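You operate a simulated robot arm through the tools that you are given. There is no shell and no other tool.

Carry out the task below with a simulated two-armed robot. There is one attempt and no reset: what you move stays moved.

JOB
Adjust the brake rig till its display says good, then try the brake.
Fine: green lever off to adjust, on to try the teal wheel. Where these are worked on the way, their far stop is far enough and under half their travel is too little: green lever.
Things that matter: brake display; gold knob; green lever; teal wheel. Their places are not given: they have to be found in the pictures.

The check looks at the end state, three seconds after you hand in, the way a careful person would. Anything else that was tipped, shoved, dropped, spilled or broken makes it a failure.

ROBOT AND FRAMES
Two 7-joint arms with fingered hands on one trunk that stands fixed in place. Base frame: the origin is at the foot of the trunk, x ahead of it, y to its left, z up; the work surface is at about z = 0.88. Readings come in m, rad, newtons and seconds.
The left shoulder is at [0.03, 0.136, 1.255], the right one opposite. Each reaches about 1.253 m from its shoulder. Payload 5 kg a hand.
The tool frame of a hand sits at the grasp point between the pads (the TCP): z along the fingers, y along the line on which they close. The tips reach 0.042 m beyond it. The gripper opens to 0.208 m; its body begins 0.119 m behind the TCP. The gripper is a hand of 4 fingers: y runs from the thumb to the fingers, the wrist lies at [0, 0, -0.332] in the tool frame, and closing takes about 1.5 s.
Orientation is that of the tool frame in the base frame, as a unit quaternion [w, x, y, z]. With the fingers straight down and closing along the base's y, the tool's x points along the base's -x, its y along +y and its z along -z.

CONTROLS
- The arms move only by the tool apply_moves. It takes "left_commands", "right_commands" or both (then of equal length, played together; a hand with none holds still); each is a list of rows, each a list of 3 entries, a list of its own where there are three numbers: the turn, a rotation vector about the base's x, y, z in units of 8 degrees (1.0 is 8 degrees), then the shift along the base's x, y, z in units of 20 mm (1.0 is 20 mm), then the closure, from 0 (fully open) to 1 (shut). In form: [[[ax, ay, az], [dx, dy, dz], gripper], ...]. A call has 1 to 20 rows; each row shifts and turns the commanded pose from where the row before left it. A call with a number of a shift or a turn outside -1 to 1 is refused whole. Rows are played at 5 a second. More than 0.05 m and 0.15 rad between two rows, or a gripper value outside its range, and nothing of the call is played. A pose out of reach is approached as far as the arm can. The call stops where the force on the tool passes 80 N (or 10 N more than at its start, if that is more) or the arm is blocked; 0.2 s more then pass. Each finger travels about 0.072 m/s and halts on what it meets, pressing with about 28 N; the grip force reading is that of the motor and also rises with nothing between the fingers. The clock runs only during rows and for 0.2 s after the last one: add rows that do not move to give the fingers time. The reply holds the time, the measured pose of the TCP, the force on the tool along the base axes, the opening and the grip force, in the units named above and with some noise, with the torque about the TCP (base axes, N m) and any sound that the robot's microphone picked up, and new pictures: "show" is both (left out), scene, wrist or none (wrist: the cameras of the hands that moved).
- Cameras (640 x 400 px; columns grow to the right, rows downward): "scene" is now at [0.053, 0.0085, 1.9887]; the picture's right is [0.10, -0.99, 0.00], its down [-0.68, -0.07, -0.73] and it looks along [0.72, 0.07, -0.69] (base axes); focal length 324 px, centre (320, 200). "left" rides on the left gripper at [-0.101, 0, -0.145] in its tool frame; the picture's right is [-0.01, -1.00, 0.00], its down [0.82, 0.00, -0.57] and it looks along [0.57, 0.00, 0.82] (tool axes); focal length 261 px, centre (320, 200). "right" rides on the right gripper at [0.101, 0, -0.145] in its tool frame; the picture's right is [0.00, 1.00, 0.00], its down [-0.82, 0.00, -0.57] and it looks along [-0.57, 0.00, 0.82] (tool axes); focal length 261 px, centre (320, 200).
- move_column(by): moves the trunk up (or, below 0, down) by that many m; the arms and the scene camera ride with it, the base frame stays. It gives what a move gives, with no picture.
- hand_shape(shape, hand): the hand has 4 fingers and takes this shape, open, in about a second: jaw (thumb against the fingers, like two jaws); tri (thumb and two fingers); tip (a fingertip pinch); poke (one finger out to press); point (the index stretched); flat (the hand flat); cup (the hand cupped); fist (a fist). The gripper value then closes the fingers along that shape, each until it touches; the sizes above hold for jaw. It gives what a move gives, with no picture.
- pan_tilt(pan, tilt): turns the head with the scene camera to pan (to the left, within 2.496 rad either way) and tilt (down, from -0.506 to 1.204), counted from straight ahead of the robot. It gives what a move gives, and a new picture of the scene camera.
- locate(camera, pixels): for up to 12 pixels [column, row] of the newest picture of that camera ("zoom" is the newest enlarged one), the place [x, y, z] in the base frame of the surface seen there, good to about 0.003 m. The clock stands still meanwhile.
- enlarge(camera, box): a new picture of the part [left, top, right, bottom] of that camera's present view, enlarged. The clock stands still meanwhile.
- sign_off(): hands the job in; it is judged then, once.

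Unless the task says otherwise, let go and move clear before handing in.

The tools are called after "Request:" as a command line: name --argument value ..., lists and objects as JSON in quotes. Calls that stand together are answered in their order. apply_moves: Moves the arms, as the interface text tells. Its arguments: {"type":"object","properties":{"left_commands":{"type":"array","items":{"type":"array"}},"right_commands":{"type":"array","items":{"type":"array"}},"show":{"type":"string","enum":["both","scene","wrist","none"]}},"required":[]} The other tools are called the same way: move_column (by) moves the trunk up or down; hand_shape (shape, hand) gives the hand a shape; pan_tilt (pan, tilt) turns the head that bears the scene camera; locate (camera, pixels) gives the place of the surface under pixels of a picture; enlarge (camera, box) takes an enlarged picture of a part of a camera's view; sign_off () hands the job in.

At the start:

```text
time_s: 0.0
left_position: [0.5845, 0.2908, 1.4658]
left_tcp_rot: [0.0, 0.0, 1.0, 0.001]
left_force: [0.0, -0.8, -0.2]
left_wrist_torque: [0.04, 0.0, 0.04]
left_opening: 0.2076
left_finger_force: 0.1
left_shape: jaw
right_position: [0.6314, -0.1633, 1.3982]
right_tcp_rot: [0.0, 0.0, 1.0, 0.0]
right_force: [0.0, 0.2, 0.4]
right_wrist_torque: [0.01, 0.02, -0.01]
right_opening: 0.2079
right_finger_force: 0.1
right_shape: jaw
trunk travel left (down, up): [-0.275, 0.215]
head pan, tilt (commanded): [0.103, 0.759]
```

scene: 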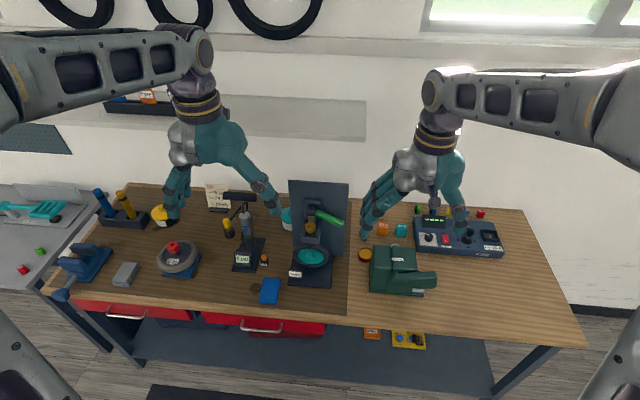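
right: 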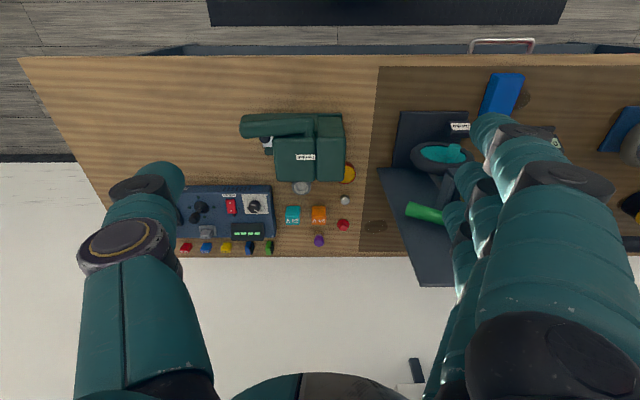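
left: 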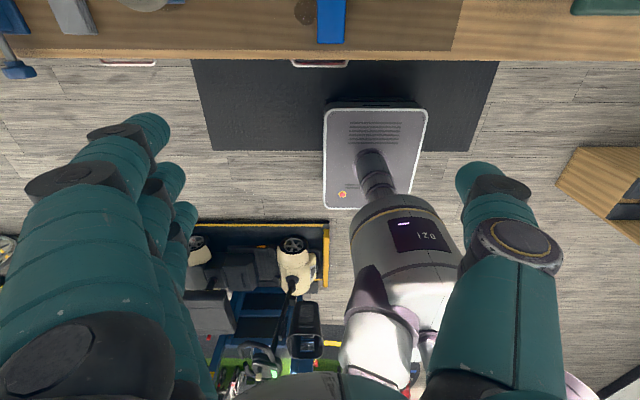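

The scene shows a dark rig with a green lever near (328,218) and a teal wheel near (312,257). I'll enlarge that area and other parts to find the display and the gold knob.

Request:
enlarge --camera "scene" --box '[260, 170, 380, 310]'

Request:
enlarge --camera "scene" --box '[340, 190, 520, 310]'

Request:
enlarge --camera "scene" --box '[130, 170, 290, 310]'

```text
2.86 times, centred on (320, 240) of scene
```

zoom: 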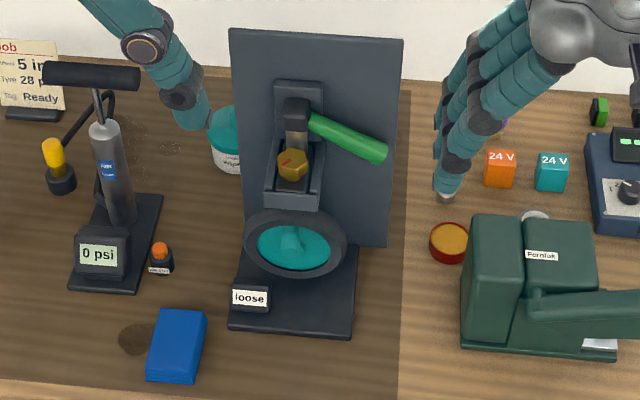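

```text
3.33 times, centred on (430, 250) of scene
```

zoom: 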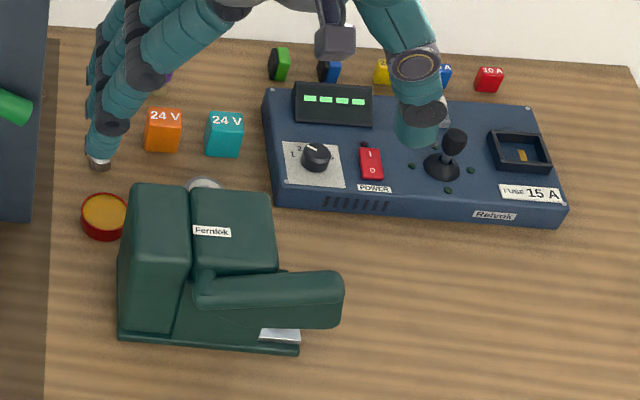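

```text
2.86 times, centred on (210, 240) of scene
```

zoom: 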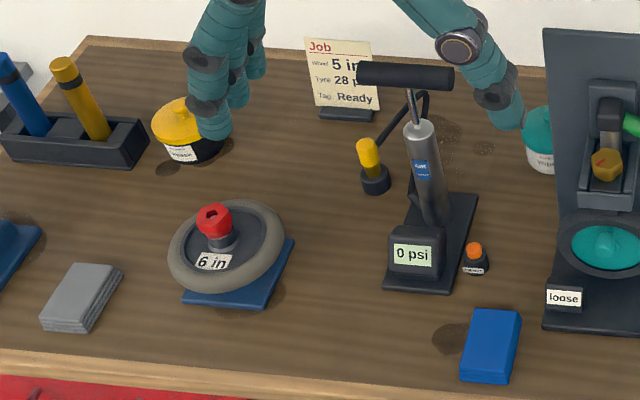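

The brake rig has a back plate, a green lever, a gold hexagonal knob with a red mark, a teal wheel and a display reading "loose". I'll zoom in further on it and find the places of its parts.

Request:
enlarge --camera "scene" --box '[284, 195, 354, 295]'

Request:
locate --camera "scene" --pixels '[[311, 226], [309, 212], [330, 216], [342, 222], [312, 257], [290, 257], [336, 255], [312, 268], [295, 273], [345, 185], [290, 182], [347, 255]]'

```text
4.00 times, centred on (319, 245) of scene
```

zoom: 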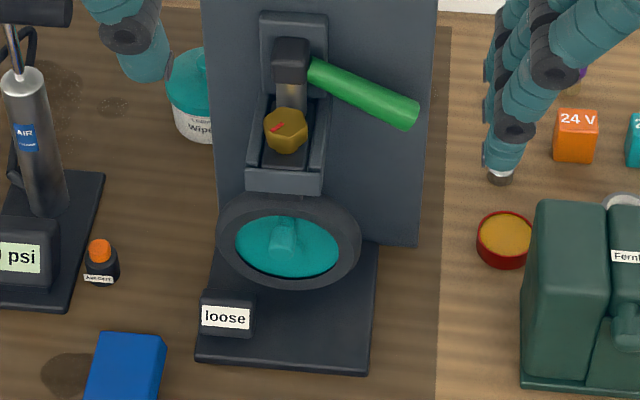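

```text
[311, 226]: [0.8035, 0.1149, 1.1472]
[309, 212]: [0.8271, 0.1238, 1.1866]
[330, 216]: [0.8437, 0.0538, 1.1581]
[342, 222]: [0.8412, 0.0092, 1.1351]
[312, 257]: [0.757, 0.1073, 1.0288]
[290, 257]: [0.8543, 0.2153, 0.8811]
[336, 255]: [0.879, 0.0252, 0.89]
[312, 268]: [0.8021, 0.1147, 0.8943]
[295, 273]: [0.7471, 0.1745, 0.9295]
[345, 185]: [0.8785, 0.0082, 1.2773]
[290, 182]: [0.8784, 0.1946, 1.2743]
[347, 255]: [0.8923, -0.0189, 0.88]
```

The rig's back plate is at x≈0.88, y 0.01–0.19, the knob at about (0.80, 0.115, 1.147) and the wheel at about (0.757, 0.107, 1.03). I'll enlarge more tightly on the knob and lever, and the wheel and display.

Request:
enlarge --camera "scene" --box '[292, 195, 352, 245]'

Request:
enlarge --camera "scene" --box '[284, 235, 344, 290]'

```text
8.00 times, centred on (322, 220) of scene
```

zoom: 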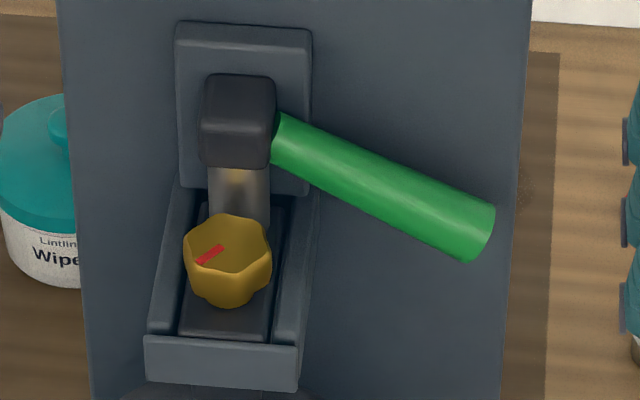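

```text
7.27 times, centred on (314, 262) of scene
```

zoom: 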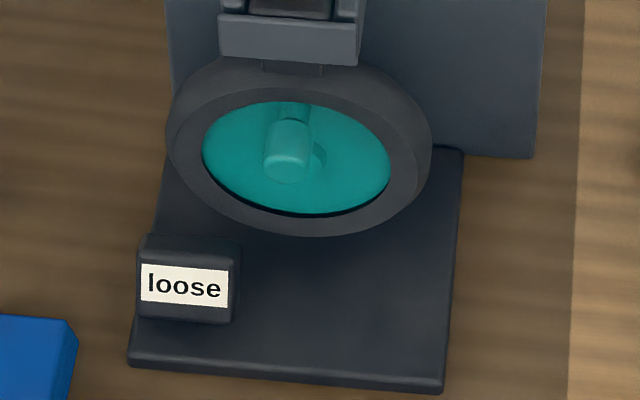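

The knob shows its face with the red mark at zoom (208,255), and the wheel carries a teal grip at zoom (290,150). I'll locate points on this zoom picture to find the wheel's geometry.

Request:
locate --camera "zoom" --pixels '[[285, 168], [290, 130], [230, 150], [360, 150], [300, 200], [185, 130], [410, 160], [300, 225], [290, 75], [195, 285], [290, 45], [400, 380]]'

Request:
enlarge --camera "scene" --box '[296, 200, 346, 240]'

```text
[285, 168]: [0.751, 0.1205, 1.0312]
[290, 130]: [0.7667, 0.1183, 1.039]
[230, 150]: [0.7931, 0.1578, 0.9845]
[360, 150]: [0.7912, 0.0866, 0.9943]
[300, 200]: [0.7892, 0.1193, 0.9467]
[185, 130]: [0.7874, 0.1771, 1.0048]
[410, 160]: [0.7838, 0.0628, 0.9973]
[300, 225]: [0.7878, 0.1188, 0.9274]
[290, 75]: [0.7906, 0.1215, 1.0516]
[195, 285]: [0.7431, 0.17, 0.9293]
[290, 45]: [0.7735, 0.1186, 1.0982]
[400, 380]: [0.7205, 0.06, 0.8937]
```

```text
10.00 times, centred on (321, 220) of scene
```

zoom: 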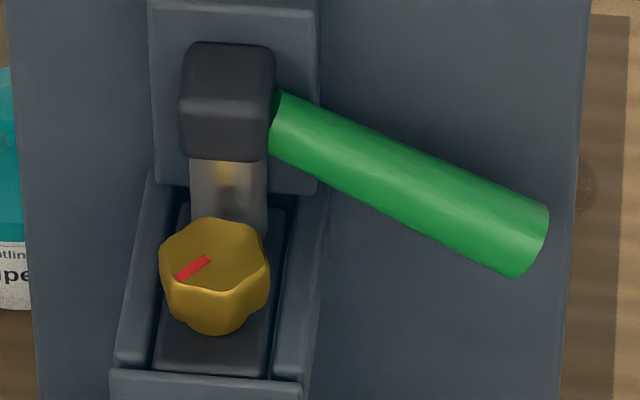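

The wheel faces the robot at x≈0.79, centred near y=0.119, z≈0.99, with a peg sticking out to x≈0.75. Now I'll locate points on the knob and lever in this zoom.

Request:
locate --camera "zoom" --pixels '[[215, 260], [185, 270], [245, 250], [215, 315], [230, 120], [230, 60], [230, 190], [290, 115], [400, 175], [530, 235], [515, 270], [200, 388]]'

Request:
locate --camera "scene" --pixels '[[270, 291], [287, 218], [233, 250], [245, 260], [240, 200], [366, 255], [380, 232], [310, 302], [271, 278], [261, 258]]'

```text
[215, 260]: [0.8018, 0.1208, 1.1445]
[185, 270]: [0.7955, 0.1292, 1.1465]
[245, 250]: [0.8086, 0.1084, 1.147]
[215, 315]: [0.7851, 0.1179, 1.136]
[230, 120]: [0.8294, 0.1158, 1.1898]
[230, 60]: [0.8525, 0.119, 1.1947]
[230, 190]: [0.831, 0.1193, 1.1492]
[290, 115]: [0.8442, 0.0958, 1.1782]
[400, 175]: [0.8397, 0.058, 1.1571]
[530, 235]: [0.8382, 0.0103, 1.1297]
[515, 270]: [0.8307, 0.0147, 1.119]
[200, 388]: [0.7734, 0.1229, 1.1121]
```

```text
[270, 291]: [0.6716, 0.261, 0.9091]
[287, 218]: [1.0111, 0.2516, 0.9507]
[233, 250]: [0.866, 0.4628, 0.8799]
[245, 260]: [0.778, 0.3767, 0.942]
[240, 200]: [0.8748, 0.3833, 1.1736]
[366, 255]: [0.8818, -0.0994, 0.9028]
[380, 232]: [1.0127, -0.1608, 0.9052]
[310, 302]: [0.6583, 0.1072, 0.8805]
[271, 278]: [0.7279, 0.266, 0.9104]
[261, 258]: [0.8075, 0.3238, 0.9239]
```

The knob's top is at z≈1.147 near (0.801, 0.119), and the lever runs from (0.844, 0.096, 1.178) to (0.834, 0.012, 1.125). I need a front view to understand the pivots, so I'll bring the right hand lower, tilted forward, to look with its wrist camera.

Request:
apply_moves --right_commands '[[[0, -0.5, 0], [-0.25, 0.3, -0.8], 0], [[0, -0.5, 0], [-0.25, 0.3, -0.8], 0], [[0, -0.5, 0], [-0.25, 0.3, -0.8], 0], [[0, -0.5, 0], [-0.25, 0.3, -0.8], 0], [[0, -0.5, 0], [-0.25, 0.3, -0.8], 0], [[0, -0.5, 0], [-0.25, 0.3, -0.8], 0], [[0, -0.5, 0], [-0.25, 0.3, -0.8], 0], [[0, -0.5, 0], [-0.25, 0.3, -0.8], 0], [[0, -0.5, 0], [-0.25, 0.3, -0.8], 0], [[0, -0.5, 0], [-0.25, 0.3, -0.8], 0], [[0, 0, 0], [0, 0, 0], 0]]' --show "both"

```text
time_s: 2.4
left_position: [0.583, 0.2903, 1.4673]
left_tcp_rot: [0.0, 0.0, 1.0, 0.0]
left_force: [-1.4, 0.4, 1.1]
left_wrist_torque: [0.03, -0.05, 0.06]
left_opening: 0.2079
left_finger_force: 0.2
left_shape: jaw
right_position: [0.5805, -0.1039, 1.2383]
right_tcp_rot: [0.342, 0.0, 0.94, 0.0]
right_force: [-0.5, -0.6, 0.3]
right_wrist_torque: [0.02, -0.08, 0.01]
right_opening: 0.2078
right_finger_force: 0.0
right_shape: jaw
trunk travel left (down, up): [-0.275, 0.215]
head pan, tilt (commanded): [0.103, 0.759]
```

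scene: 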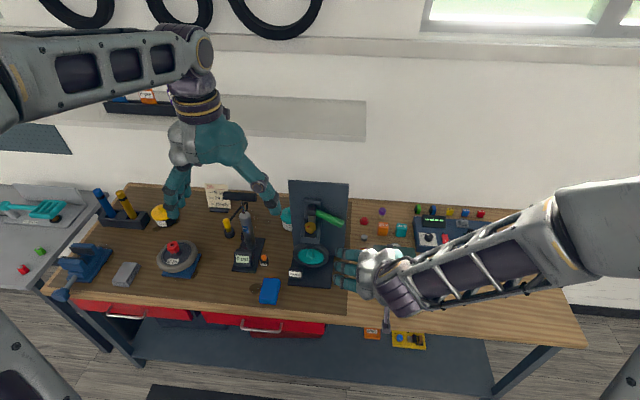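
right: 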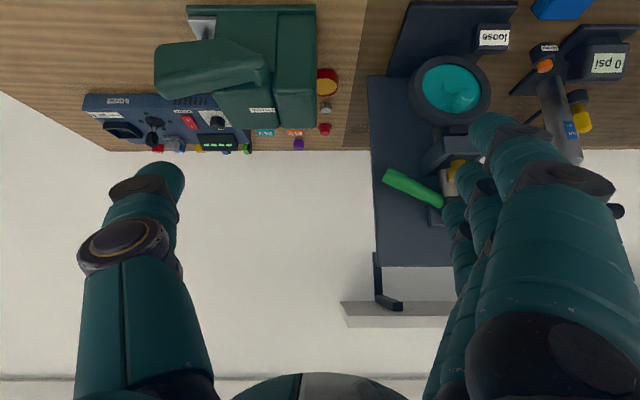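

The wrist picture is upside down, showing the wheel at (450,90), the green lever at (410,188) and part of the knob at (455,168). I'll enlarge that region.

Request:
enlarge --camera "right" --box '[360, 0, 520, 240]'

Request:
enlarge --camera "scene" --box '[280, 170, 360, 300]'

```text
1.67 times, centred on (440, 120) of right
```

zoom: 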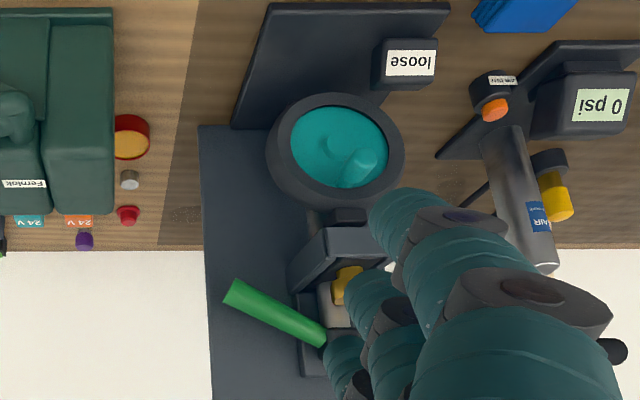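

```text
3.08 times, centred on (320, 235) of scene
```

zoom: 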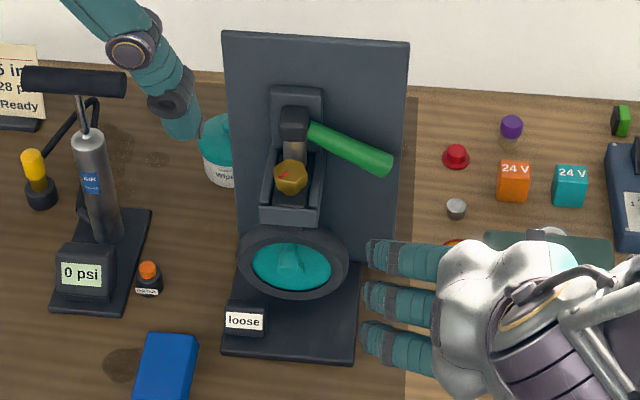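

The fingers hide the hub and knob. I'll shift the right hand 0.2 m to the left so the rig falls in the gap between the thumb and fingers.

Request:
apply_moves --right_commands '[[[0, 0, 0], [0, 1, 0], 0], [[0, 0, 0], [0, 1, 0], 0], [[0, 0, 0], [0, 1, 0], 0], [[0, 0, 0], [0, 1, 0], 0], [[0, 0, 0], [0, 1, 0], 0], [[0, 0, 0], [0, 1, 0], 0], [[0, 0, 0], [0, 1, 0], 0], [[0, 0, 0], [0, 1, 0], 0], [[0, 0, 0], [0, 1, 0], 0], [[0, 0, 0], [0, 0, 0], 0]]' --show "both"

Request:
enlarge --camera "right" --box '[220, 0, 420, 260]'

```text
time_s: 4.6
left_position: [0.5832, 0.2888, 1.4668]
left_tcp_rot: [0.0, -0.001, 1.0, 0.0]
left_force: [0.0, -0.7, 0.0]
left_wrist_torque: [0.09, -0.03, 0.01]
left_opening: 0.2078
left_finger_force: 0.1
left_shape: jaw
right_position: [0.5791, 0.0753, 1.2387]
right_tcp_rot: [0.342, 0.001, 0.94, 0.0]
right_force: [0.7, -0.5, 0.7]
right_wrist_torque: [0.06, 0.0, 0.04]
right_opening: 0.2079
right_finger_force: 0.0
right_shape: jaw
trunk travel left (down, up): [-0.275, 0.215]
head pan, tilt (commanded): [0.103, 0.759]
```

scene: 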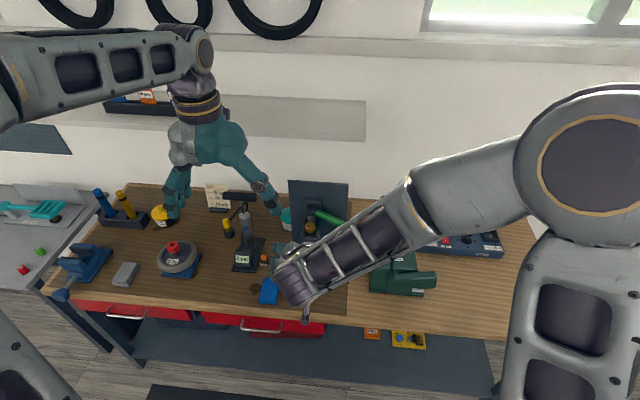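
right: 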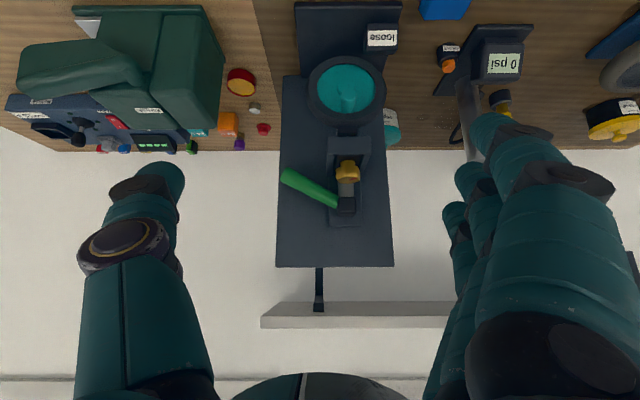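

```text
1.54 times, centred on (320, 130) of right
```

zoom: 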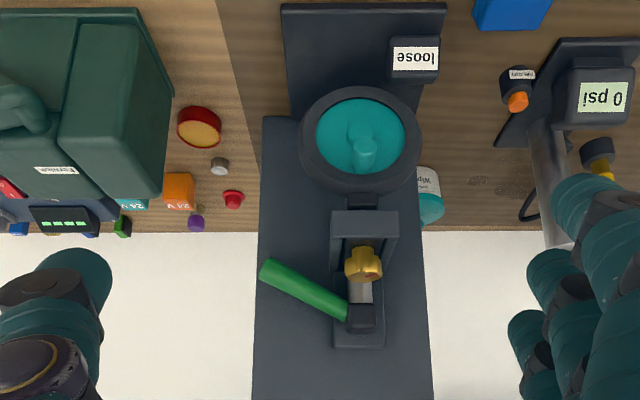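

Now the whole rig is in view between the fingers. I'll enlarge the caliper (knob and lever hub) and wheel separately.

Request:
enlarge --camera "right" --box '[275, 120, 400, 230]'

Request:
locate --camera "zoom" --pixels '[[380, 250], [330, 250], [380, 280], [400, 250], [365, 340], [365, 450], [100, 300], [280, 375], [340, 200], [380, 220], [380, 310]]'

Request:
enlarge --camera "right" --box '[285, 10, 410, 140]'

```text
3.64 times, centred on (338, 175) of right
```

zoom: 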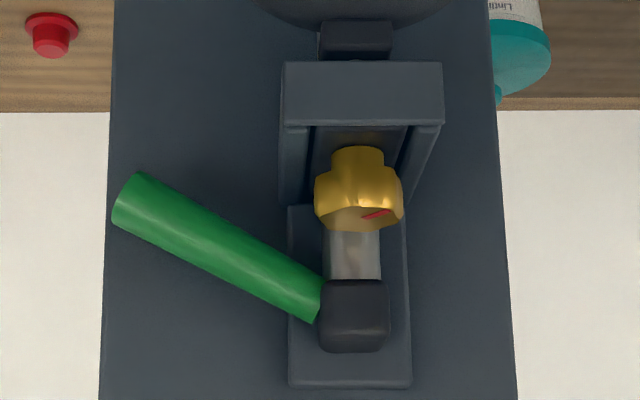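

```text
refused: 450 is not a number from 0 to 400
```

```text
3.08 times, centred on (348, 75) of right
```

zoom: 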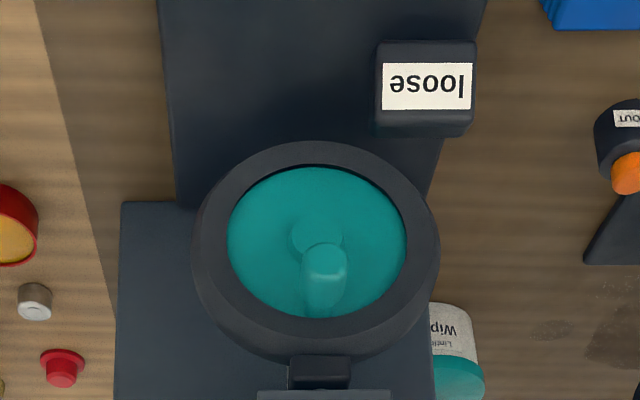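

The knob is a vertical-axis lobed head with a neck below, behind it a steel rod rising to the lever hub; the pad is a small block above the wheel (zoom (320,370)). I'll locate points on these from this view.

Request:
locate --camera "zoom" --pixels '[[320, 370], [320, 335], [320, 350], [323, 255], [323, 295], [310, 235], [260, 240], [390, 240], [320, 155], [210, 250], [425, 250], [320, 390]]'

Request:
enlarge --camera "right" --box '[300, 90, 390, 150]'

```text
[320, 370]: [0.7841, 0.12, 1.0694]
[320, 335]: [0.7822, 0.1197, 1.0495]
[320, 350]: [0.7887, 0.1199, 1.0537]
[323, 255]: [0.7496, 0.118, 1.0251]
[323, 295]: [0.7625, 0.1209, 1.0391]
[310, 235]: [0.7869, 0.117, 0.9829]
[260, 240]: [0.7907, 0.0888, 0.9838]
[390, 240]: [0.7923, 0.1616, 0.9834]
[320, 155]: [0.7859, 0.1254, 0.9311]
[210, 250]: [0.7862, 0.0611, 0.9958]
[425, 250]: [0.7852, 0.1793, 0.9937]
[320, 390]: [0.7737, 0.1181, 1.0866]
```

```text
6.67 times, centred on (345, 120) of right
```

zoom: 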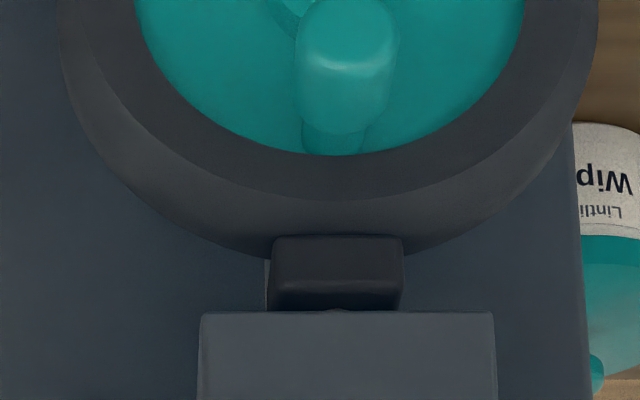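

The pad's bottom sits near z≈1.06 just over the wheel's top, but I can't tell the gap from above. I'll lower and pitch the right hand so its camera looks level at the pad and wheel.

Request:
apply_moves --right_commands '[[[0, -0.2, 0], [-0.15, 0.1, -0.9], 0], [[0, -0.2, 0], [-0.15, 0.1, -0.9], 0], [[0, -0.2, 0], [-0.15, 0.1, -0.9], 0], [[0, -0.2, 0], [-0.15, 0.1, -0.9], 0], [[0, -0.2, 0], [-0.15, 0.1, -0.9], 0], [[0, -0.2, 0], [-0.15, 0.1, -0.9], 0], [[0, -0.2, 0], [-0.15, 0.1, -0.9], 0], [[0, -0.2, 0], [-0.15, 0.1, -0.9], 0], [[0, -0.2, 0], [-0.15, 0.1, -0.9], 0], [[0, -0.2, 0], [-0.15, 0.1, -0.9], 0], [[0, 0, 0], [0, 0, 0], 0]]' --show "both"

Request:
enlarge --camera "right" --box '[260, 80, 400, 200]'

```text
time_s: 7.0
left_position: [0.583, 0.2901, 1.4675]
left_tcp_rot: [0.0, 0.0, 1.0, 0.0]
left_force: [0.6, -0.3, 0.1]
left_wrist_torque: [0.03, -0.06, 0.0]
left_opening: 0.2077
left_finger_force: 0.1
left_shape: jaw
right_position: [0.5499, 0.0955, 1.0585]
right_tcp_rot: [0.469, 0.0, 0.883, 0.0]
right_force: [-0.2, -0.7, -0.3]
right_wrist_torque: [0.0, 0.0, 0.02]
right_opening: 0.208
right_finger_force: 0.1
right_shape: jaw
trunk travel left (down, up): [-0.275, 0.215]
head pan, tilt (commanded): [0.103, 0.759]
```

scene: 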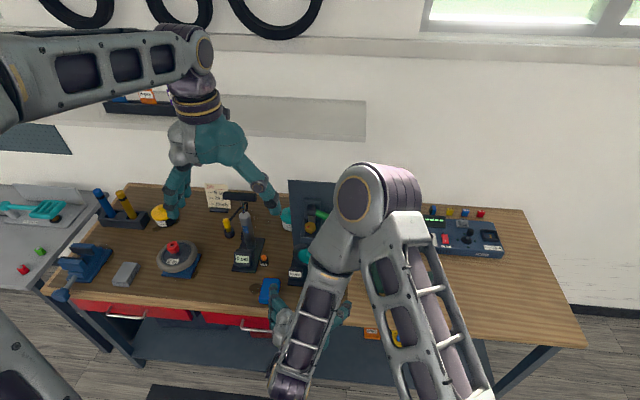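
right: 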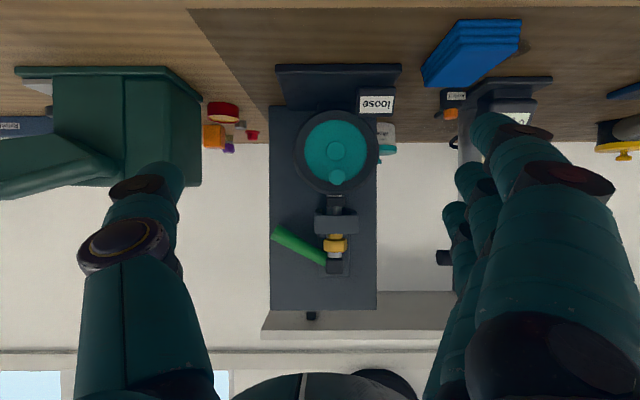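

```text
3.33 times, centred on (330, 140) of right
```

zoom: 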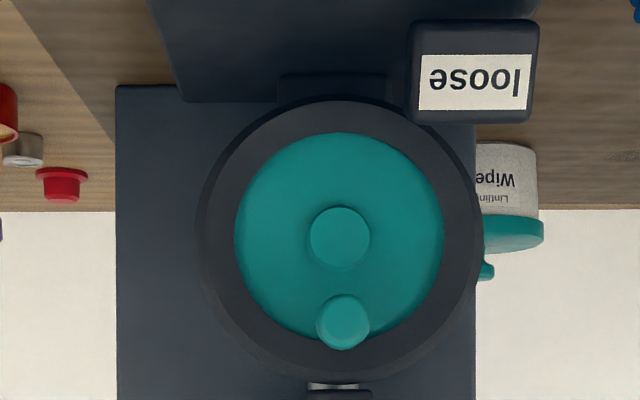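

The wheel is seen face-on with its peg at 12 o'clock (zoom (343,322), upside down). I'll zoom on the sliver between the tyre and the pad, and on the caliper.

Request:
enlarge --camera "right" --box '[300, 170, 370, 215]'

Request:
enlarge --camera "right" --box '[260, 185, 370, 285]'

Request:
locate --camera "zoom" --pixels '[[320, 100], [430, 250], [430, 220], [430, 165], [430, 280], [430, 330], [100, 215], [250, 280], [390, 130], [490, 130], [400, 240], [465, 240]]'

```text
8.89 times, centred on (335, 192) of right
```

zoom: 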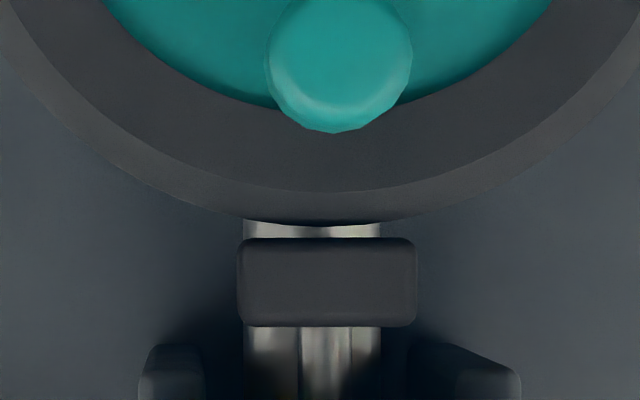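

```text
4.00 times, centred on (315, 235) of right
```

zoom: 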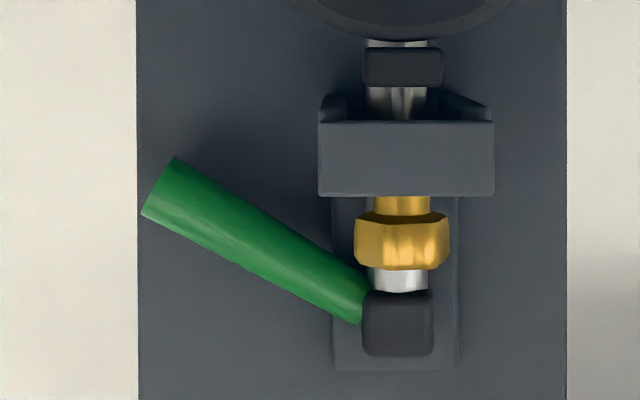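

```text
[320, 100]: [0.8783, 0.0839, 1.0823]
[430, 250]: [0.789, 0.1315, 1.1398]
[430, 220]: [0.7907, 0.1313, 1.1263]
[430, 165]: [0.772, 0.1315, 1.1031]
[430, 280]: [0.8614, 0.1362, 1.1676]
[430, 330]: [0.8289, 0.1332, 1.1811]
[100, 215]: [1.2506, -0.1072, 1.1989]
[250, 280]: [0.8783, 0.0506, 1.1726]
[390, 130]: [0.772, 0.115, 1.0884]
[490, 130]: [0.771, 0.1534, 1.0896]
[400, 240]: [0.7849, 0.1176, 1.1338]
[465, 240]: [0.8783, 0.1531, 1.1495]
```

The level view shows a small gap of about 3 mm between tyre and pad, the lever hanging about 29° below horizontal to the right of its hub, and the knob head at z≈1.125–1.147 about 37 mm wide. I'll try the fingertip-pinch shape here in free air to see where the fingers meet.

Request:
hand_shape --hand "right" --shape "tip"

Request:
apply_moves --right_commands '[[[0, 0, 0], [0, 0, 0], 0], [[0, 0, 0], [0, 0, 0], 0]]' --show "both"

```text
time_s: 7.9
left_position: [0.5834, 0.2902, 1.4666]
left_tcp_rot: [-0.001, 0.001, 1.0, 0.0]
left_force: [-0.1, -1.0, -0.4]
left_wrist_torque: [-0.01, 0.01, 0.0]
left_opening: 0.2078
left_finger_force: 0.0
left_shape: jaw
right_position: [0.5508, 0.0954, 1.0582]
right_tcp_rot: [0.469, -0.002, 0.883, 0.001]
right_force: [-0.4, 0.5, -1.1]
right_wrist_torque: [0.03, 0.03, -0.03]
right_opening: 0.2079
right_finger_force: 0.1
right_shape: tip
trunk travel left (down, up): [-0.275, 0.215]
head pan, tilt (commanded): [0.103, 0.759]
```

```text
time_s: 8.5
left_position: [0.5831, 0.2902, 1.467]
left_tcp_rot: [0.0, 0.0, 1.0, 0.001]
left_force: [0.2, 1.0, -0.5]
left_wrist_torque: [0.01, 0.0, -0.02]
left_opening: 0.2079
left_finger_force: 0.0
left_shape: jaw
right_position: [0.5502, 0.0952, 1.059]
right_tcp_rot: [0.469, 0.0, 0.883, -0.001]
right_force: [0.2, 0.2, -0.1]
right_wrist_torque: [0.0, 0.0, -0.04]
right_opening: 0.2078
right_finger_force: 0.0
right_shape: tip
trunk travel left (down, up): [-0.275, 0.215]
head pan, tilt (commanded): [0.103, 0.759]
```

scene: 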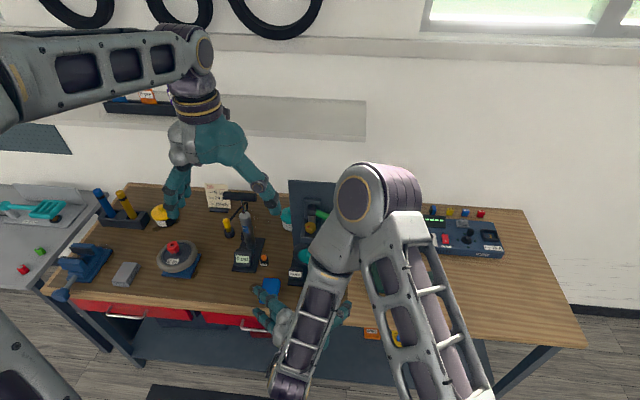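
right: 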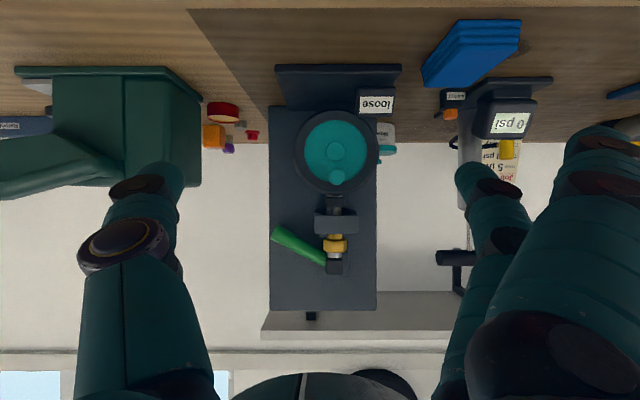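

In the tip shape, one finger stays opposite the thumb and others splay. I'll close it in free air to see where the tips meet.

Request:
apply_moves --right_commands '[[[0, 0, 0], [0, 0, 0], 0.5], [[0, 0, 0], [0, 0, 0], 0.7], [[0, 0, 0], [0, 0, 0], 0.7], [[0, 0, 0], [0, 0, 0], 0.7], [[0, 0, 0], [0, 0, 0], 0.7], [[0, 0, 0], [0, 0, 0], 0.7], [[0, 0, 0], [0, 0, 0], 0.7]]' --show "both"

Request:
apply_moves --right_commands '[[[0, 0, 0], [0, 0, 0], 1], [[0, 0, 0], [0, 0, 0], 1], [[0, 0, 0], [0, 0, 0], 1], [[0, 0, 0], [0, 0, 0], 1], [[0, 0, 0], [0, 0, 0], 1], [[0, 0, 0], [0, 0, 0], 1], [[0, 0, 0], [0, 0, 0], 1]]' --show "wrist"

```text
time_s: 10.1
left_position: [0.584, 0.2904, 1.4678]
left_tcp_rot: [0.0, 0.0, 1.0, 0.0]
left_force: [-0.5, 0.2, -0.1]
left_wrist_torque: [-0.02, -0.01, -0.02]
left_opening: 0.2079
left_finger_force: 0.0
left_shape: jaw
right_position: [0.5509, 0.0962, 1.0584]
right_tcp_rot: [0.47, -0.001, 0.883, 0.0]
right_force: [0.0, 0.0, 0.2]
right_wrist_torque: [0.0, -0.01, 0.02]
right_opening: 0.0631
right_finger_force: 0.0
right_shape: tip
trunk travel left (down, up): [-0.275, 0.215]
head pan, tilt (commanded): [0.103, 0.759]
```

scene: 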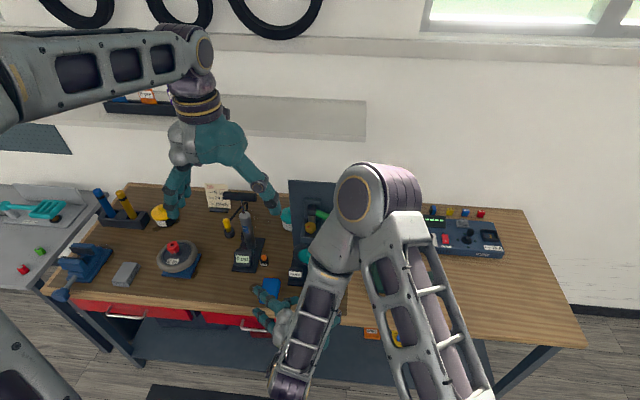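
right: 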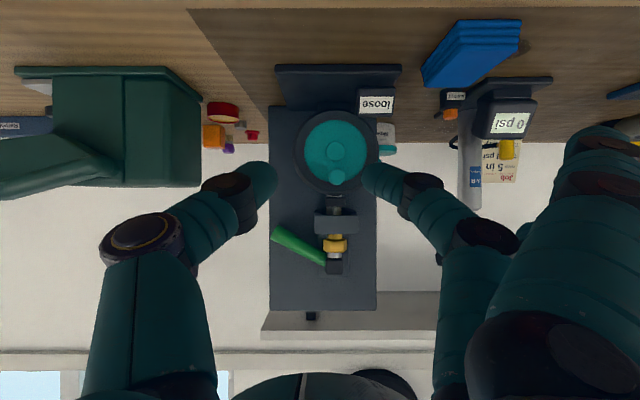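

```text
time_s: 11.7
left_position: [0.5838, 0.2911, 1.4667]
left_tcp_rot: [0.0, 0.0, 1.0, 0.0]
left_force: [-0.2, 0.4, 0.3]
left_wrist_torque: [-0.02, 0.03, 0.0]
left_opening: 0.2078
left_finger_force: 0.1
left_shape: jaw
right_position: [0.551, 0.0964, 1.0587]
right_tcp_rot: [0.469, 0.0, 0.883, 0.0]
right_force: [-0.2, 0.0, 0.9]
right_wrist_torque: [0.03, 0.02, 0.03]
right_opening: 0.0
right_finger_force: 27.6
right_shape: tip
trunk travel left (down, up): [-0.275, 0.215]
head pan, tilt (commanded): [0.103, 0.759]
```

right: 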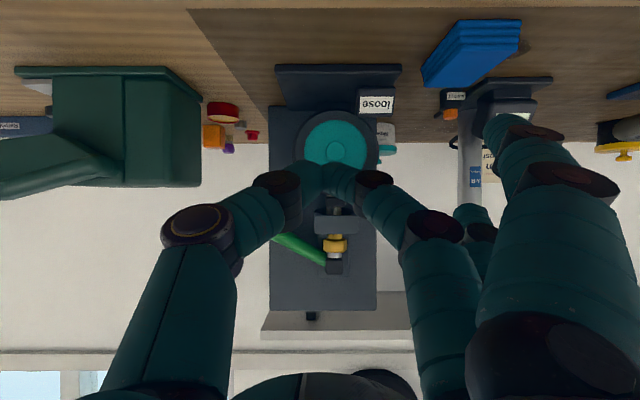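

The thumb and one finger meet near (325,180) with the tips closed. I'll locate the tips to learn where the pinch sits relative to the TCP.

Request:
locate --camera "right" --pixels '[[322, 180], [310, 175], [340, 175], [325, 168], [325, 190], [350, 195], [280, 190], [470, 215], [510, 130]]'

Request:
enlarge --camera "right" --box '[220, 120, 440, 260]'

```text
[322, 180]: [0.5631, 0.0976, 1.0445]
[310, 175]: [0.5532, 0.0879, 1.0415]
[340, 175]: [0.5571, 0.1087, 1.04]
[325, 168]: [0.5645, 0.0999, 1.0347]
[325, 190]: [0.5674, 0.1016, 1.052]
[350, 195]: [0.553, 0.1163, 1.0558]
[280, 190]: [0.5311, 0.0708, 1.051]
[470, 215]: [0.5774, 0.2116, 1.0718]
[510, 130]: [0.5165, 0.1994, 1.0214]
```

```text
2.86 times, centred on (330, 190) of right
```

zoom: 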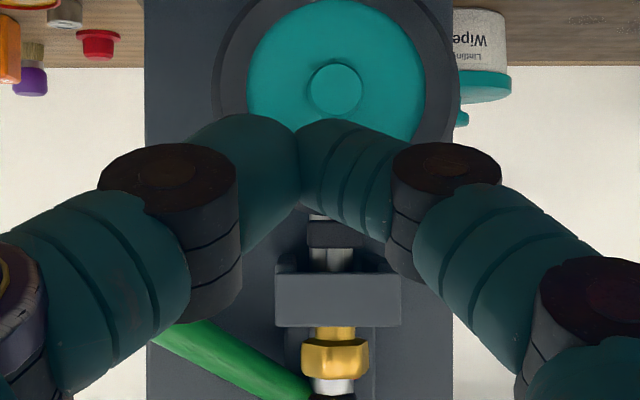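

The closed pinch sits about 2 cm beyond the TCP, and the fingers are about 26 mm thick. I plan to turn the knob with the left hand while the right hand's camera watches, so I'll make the right hand a fist and check the view.

Request:
hand_shape --hand "right" --shape "fist"

Request:
apply_moves --right_commands '[[[0, 0, 0], [-0.2, -1, 0], 0.2], [[0, 0, 0], [-0.2, -1, 0], 0.5], [[0, 0, 0], [-0.2, -1, 0], 0.7], [[0, 0, 0], [-0.2, -1, 0], 1], [[0, 0, 0], [0, 0, 0], 1], [[0, 0, 0], [0, 0, 0], 1]]' --show "both"

```text
time_s: 12.6
left_position: [0.5832, 0.2894, 1.4674]
left_tcp_rot: [0.0, 0.0, 1.0, 0.0]
left_force: [-0.2, 0.3, -0.1]
left_wrist_torque: [-0.04, 0.02, 0.01]
left_opening: 0.2077
left_finger_force: 0.0
left_shape: jaw
right_position: [0.5506, 0.0953, 1.0575]
right_tcp_rot: [0.47, 0.0, 0.883, 0.0]
right_force: [0.5, 0.5, -0.4]
right_wrist_torque: [0.04, -0.02, 0.01]
right_opening: 0.0
right_finger_force: 0.1
right_shape: fist
trunk travel left (down, up): [-0.275, 0.215]
head pan, tilt (commanded): [0.103, 0.759]
```

```text
time_s: 14.0
left_position: [0.584, 0.2901, 1.4669]
left_tcp_rot: [-0.001, 0.0, 1.0, 0.0]
left_force: [-0.2, 0.7, -0.5]
left_wrist_torque: [0.05, -0.02, -0.04]
left_opening: 0.2078
left_finger_force: 0.0
left_shape: jaw
right_position: [0.5339, 0.0162, 1.0587]
right_tcp_rot: [0.469, 0.0, 0.883, 0.0]
right_force: [0.2, 1.0, -0.1]
right_wrist_torque: [0.03, -0.04, 0.02]
right_opening: 0.0001
right_finger_force: 0.0
right_shape: fist
trunk travel left (down, up): [-0.275, 0.215]
head pan, tilt (commanded): [0.103, 0.759]
```

scene: 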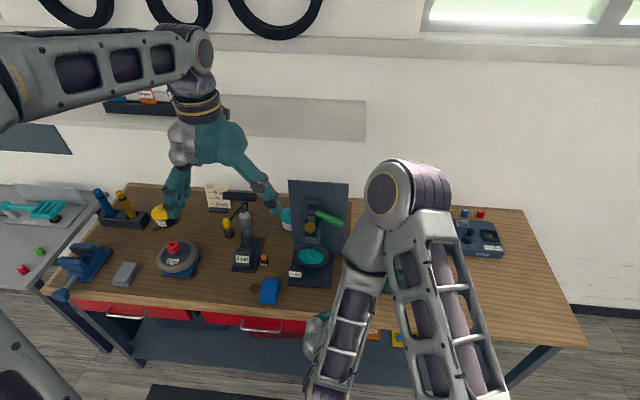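
right: 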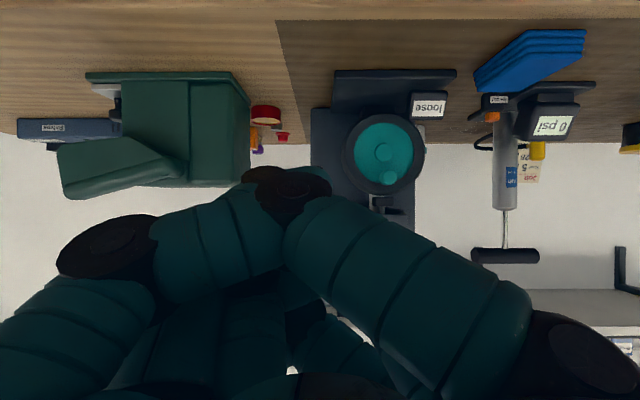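

The fist blocks the knob, though the display is seen at (430,105). The open jaw gave a clear middle, so I'll return to jaw and shift slightly left.

Request:
hand_shape --hand "right" --shape "jaw"

Request:
hand_shape --hand "left" --shape "tip"

Request:
apply_moves --right_commands '[[[0, 0, 0], [-0.5, 0.7, 0.5], 0], [[0, 0, 0], [-0.5, 0.8, 0.5], 0], [[0, 0, 0], [0, 0, 0], 0], [[0, 0, 0], [0, 0, 0], 0]]' --show "both"

```text
time_s: 14.9
left_position: [0.5834, 0.2904, 1.4671]
left_tcp_rot: [-0.001, 0.0, 1.0, 0.0]
left_force: [-0.4, -0.6, 0.1]
left_wrist_torque: [0.06, 0.04, 0.01]
left_opening: 0.2079
left_finger_force: 0.0
left_shape: jaw
right_position: [0.5345, 0.0156, 1.0572]
right_tcp_rot: [0.469, -0.002, 0.883, 0.001]
right_force: [0.9, -0.1, 0.1]
right_wrist_torque: [0.02, 0.02, 0.0]
right_opening: 0.208
right_finger_force: 0.0
right_shape: jaw
trunk travel left (down, up): [-0.275, 0.215]
head pan, tilt (commanded): [0.103, 0.759]
```

```text
time_s: 15.8
left_position: [0.5838, 0.2901, 1.4664]
left_tcp_rot: [0.0, 0.0, 1.0, 0.001]
left_force: [0.6, -0.2, -0.3]
left_wrist_torque: [-0.01, -0.06, -0.02]
left_opening: 0.2081
left_finger_force: 0.2
left_shape: tip
right_position: [0.5346, 0.0158, 1.0578]
right_tcp_rot: [0.469, -0.001, 0.883, 0.001]
right_force: [0.6, -0.4, 0.4]
right_wrist_torque: [0.01, -0.04, -0.01]
right_opening: 0.2078
right_finger_force: 0.0
right_shape: jaw
trunk travel left (down, up): [-0.275, 0.215]
head pan, tilt (commanded): [0.103, 0.759]
```

```text
time_s: 16.8
left_position: [0.5835, 0.2897, 1.4672]
left_tcp_rot: [0.0, -0.001, 1.0, 0.0]
left_force: [-0.4, -0.2, -0.1]
left_wrist_torque: [-0.01, 0.0, 0.0]
left_opening: 0.2076
left_finger_force: 0.1
left_shape: tip
right_position: [0.5147, 0.0445, 1.0779]
right_tcp_rot: [0.469, 0.0, 0.883, 0.0]
right_force: [0.0, 1.0, -0.7]
right_wrist_torque: [-0.04, 0.01, 0.01]
right_opening: 0.2078
right_finger_force: 0.1
right_shape: jaw
trunk travel left (down, up): [-0.275, 0.215]
head pan, tilt (commanded): [0.103, 0.759]
```

scene: 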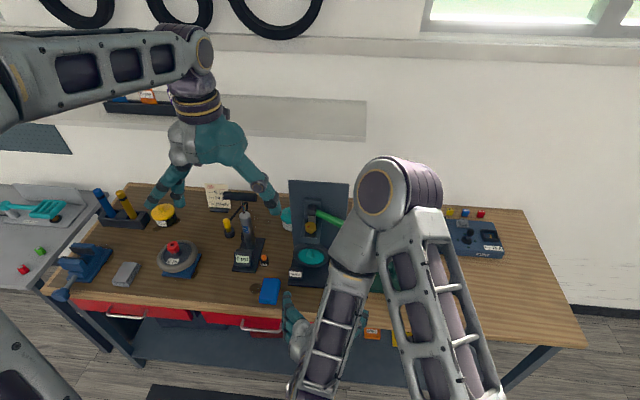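
right: 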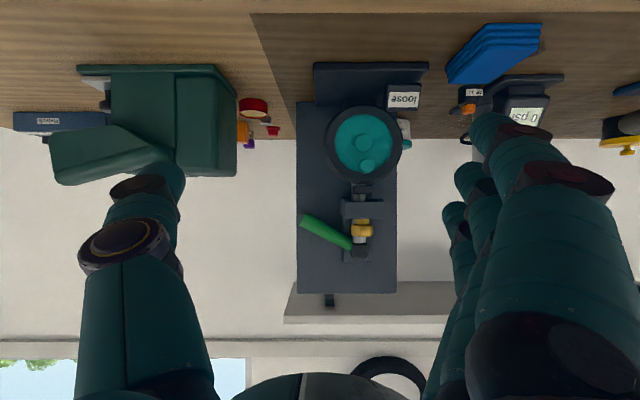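

The right camera now sees the whole rig clearly (display (403,98), knob (361,228), lever (325,232)). I'll check where the right elbow and forearm are before bringing in the left hand.

Request:
locate --camera "scene" --pixels '[[375, 190], [345, 255], [335, 310], [420, 185], [440, 260], [300, 330], [190, 20], [195, 100], [215, 145], [100, 75], [265, 185], [180, 180]]'

```text
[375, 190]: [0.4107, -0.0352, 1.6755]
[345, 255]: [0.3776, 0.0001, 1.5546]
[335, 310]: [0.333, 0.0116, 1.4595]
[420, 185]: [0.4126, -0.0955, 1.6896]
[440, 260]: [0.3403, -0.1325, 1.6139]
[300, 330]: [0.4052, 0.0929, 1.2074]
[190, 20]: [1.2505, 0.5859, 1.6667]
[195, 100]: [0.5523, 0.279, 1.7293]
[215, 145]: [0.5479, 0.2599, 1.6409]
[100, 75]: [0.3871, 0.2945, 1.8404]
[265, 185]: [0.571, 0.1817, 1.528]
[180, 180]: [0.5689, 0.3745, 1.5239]
```

The right elbow is high at about (0.41, −0.05, 1.65). I'll move the right hand farther right and yaw it left so it still views the rig but leaves room for the left arm.

Request:
apply_moves --right_commands '[[[0, 0, 0.65], [0.3, -0.7, 0], 0], [[0, 0, 0.65], [0.3, -0.7, 0], 0], [[0, 0, 0.65], [0.3, -0.7, 0], 0], [[0, 0, 0.65], [0.3, -0.7, 0], 0], [[0, 0, 0.65], [0.3, -0.7, 0], 0], [[0, 0, 0.65], [0.3, -0.7, 0], 0], [[0, 0, 0], [0, 0, 0], 0]]' --show "both"

```text
time_s: 18.4
left_position: [0.5831, 0.29, 1.4669]
left_tcp_rot: [0.0, 0.0, 1.0, 0.001]
left_force: [0.1, -0.4, -0.4]
left_wrist_torque: [0.02, 0.0, 0.01]
left_opening: 0.2076
left_finger_force: 0.1
left_shape: tip
right_position: [0.5513, 0.0286, 1.0638]
right_tcp_rot: [0.466, -0.1, 0.877, 0.053]
right_force: [0.2, -0.7, 0.1]
right_wrist_torque: [-0.02, -0.01, -0.05]
right_opening: 0.208
right_finger_force: 0.0
right_shape: jaw
right hand out of reach, approached as far as the arm can: row 1, 2, 3, 4, 5, 6
trunk travel left (down, up): [-0.275, 0.215]
head pan, tilt (commanded): [0.103, 0.759]
```

scene: 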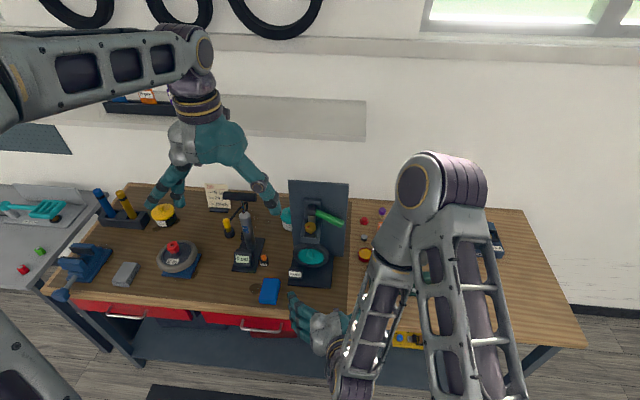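
right: 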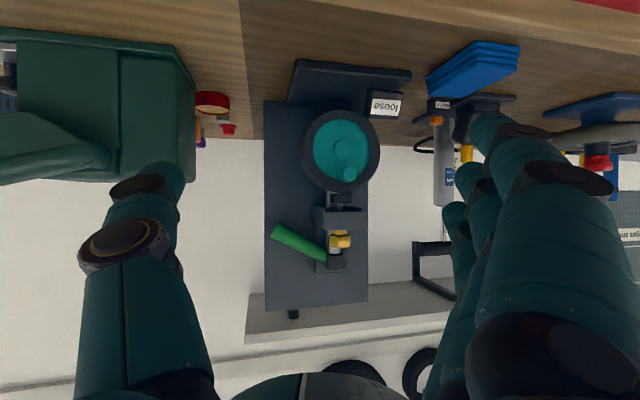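

The right camera still frames the rig well (knob (340,240), display (385,104)). Now I'll bring the left hand down in front of the knob, pitched forward 56° with the pinch partly closed, stopping short of the rig.

Request:
apply_moves --left_commands '[[[0, -0.47, 0], [0.3, -0.5, -0.6], 0.3], [[0, -0.47, 0], [0.3, -0.5, -0.8], 0.5], [[0, -0.47, 0], [0.3, -0.5, -0.8], 0.6], [[0, -0.47, 0], [0.3, -0.5, -0.8], 0.7], [[0, -0.47, 0], [0.3, -0.5, -0.8], 0.7], [[0, -0.47, 0], [0.3, -0.5, -0.8], 0.7], [[0, -0.47, 0], [0.3, -0.5, -0.8], 0.7], [[0, -0.47, 0], [0.3, -0.5, -0.8], 0.7], [[0, -0.47, 0], [0.3, -0.5, -0.8], 0.7], [[0, -0.47, 0], [0.3, -0.5, -0.8], 0.7], [[0, -0.47, 0], [0.3, -0.5, -0.8], 0.7], [[0, -0.47, 0], [0.3, -0.7, -0.8], 0.7], [[0, -0.47, 0], [0.3, -0.7, -0.8], 0.7], [[0, -0.47, 0], [0.3, -0.8, -0.8], 0.7], [[0, -0.47, 0], [0.3, -0.8, -0.8], 0.7], [[0, 0, 0], [0, 0, 0], 0.7]]' --show "both"

Request:
enlarge --camera "right" --box '[220, 60, 460, 320]'

```text
time_s: 21.8
left_position: [0.6393, 0.1897, 1.3055]
left_tcp_rot: [0.304, 0.001, 0.953, -0.004]
left_force: [0.6, -0.4, 0.7]
left_wrist_torque: [0.03, -0.02, -0.01]
left_opening: 0.0629
left_finger_force: 0.1
left_shape: tip
left hand out of reach, approached as far as the arm can: row 10, 11, 12, 13, 14, 15
right_position: [0.5518, 0.028, 1.065]
right_tcp_rot: [0.466, -0.1, 0.877, 0.052]
right_force: [0.0, -0.1, -0.1]
right_wrist_torque: [0.01, 0.0, 0.0]
right_opening: 0.2079
right_finger_force: 0.1
right_shape: jaw
trunk travel left (down, up): [-0.275, 0.215]
head pan, tilt (commanded): [0.103, 0.759]
```

scene: 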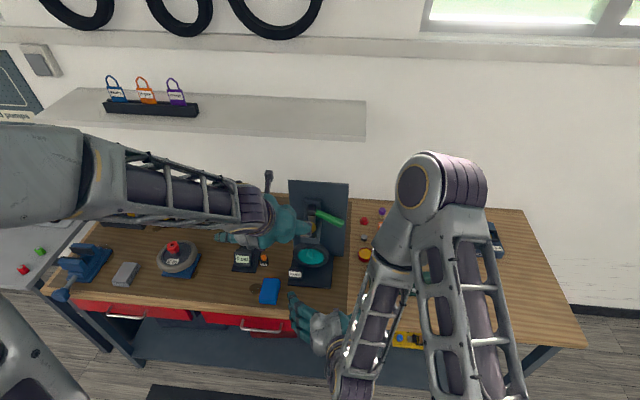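
left: 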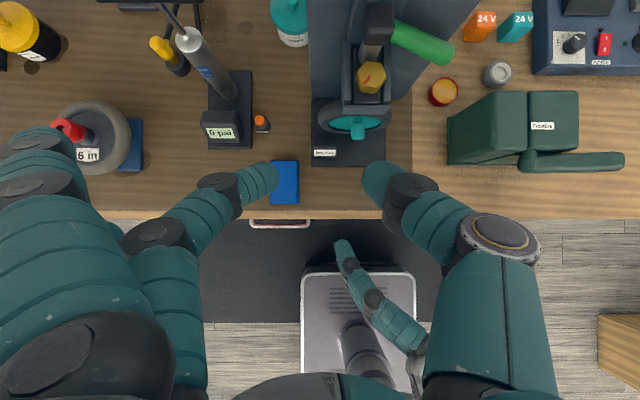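

```text
1.54 times, centred on (340, 190) of right
```

zoom: 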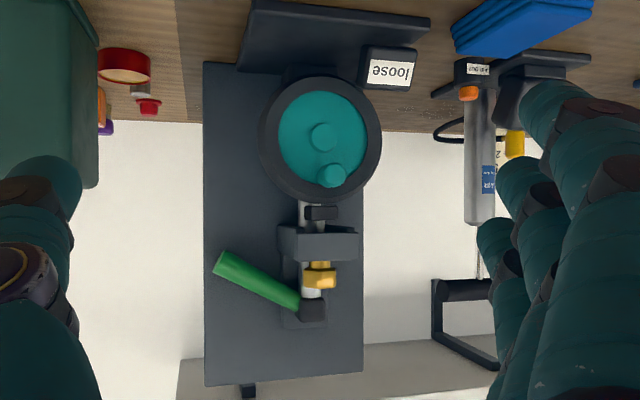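

The left arm stopped short at (0.639, 0.19, 1.306) with about 35° pitch, and its camera nicely shows the knob top (372,76) and display (325,152). I'll ease the pitch back by 16° and see whether the arm can then reach.

Request:
apply_moves --left_commands '[[[0, 0.5, 0], [0, 0, 0], 0.7], [[0, 0.5, 0], [0, 0, 0], 0.7], [[0, 0.5, 0], [0, 0, 0], 0.7], [[0, 0.5, 0], [0, 0, 0], 0.7], [[0, 0, 0], [0, 0, 0], 0.7]]' --show "wrist"

```text
time_s: 23.0
left_position: [0.6384, 0.1899, 1.3064]
left_tcp_rot: [0.169, 0.0, 0.986, -0.005]
left_force: [-1.2, 0.8, 0.2]
left_wrist_torque: [-0.04, -0.04, 0.0]
left_opening: 0.0623
left_finger_force: 0.0
left_shape: tip
right_position: [0.5508, 0.0276, 1.0626]
right_tcp_rot: [0.466, -0.1, 0.877, 0.053]
right_force: [-0.9, 0.1, 0.7]
right_wrist_torque: [-0.03, -0.02, -0.02]
right_opening: 0.2081
right_finger_force: 0.0
right_shape: jaw
trunk travel left (down, up): [-0.275, 0.215]
head pan, tilt (commanded): [0.103, 0.759]
```

left: 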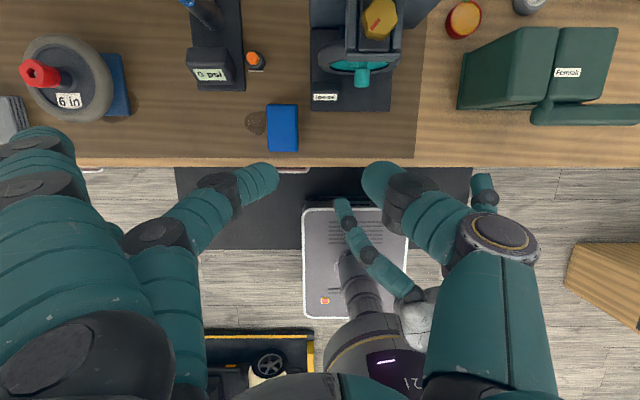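

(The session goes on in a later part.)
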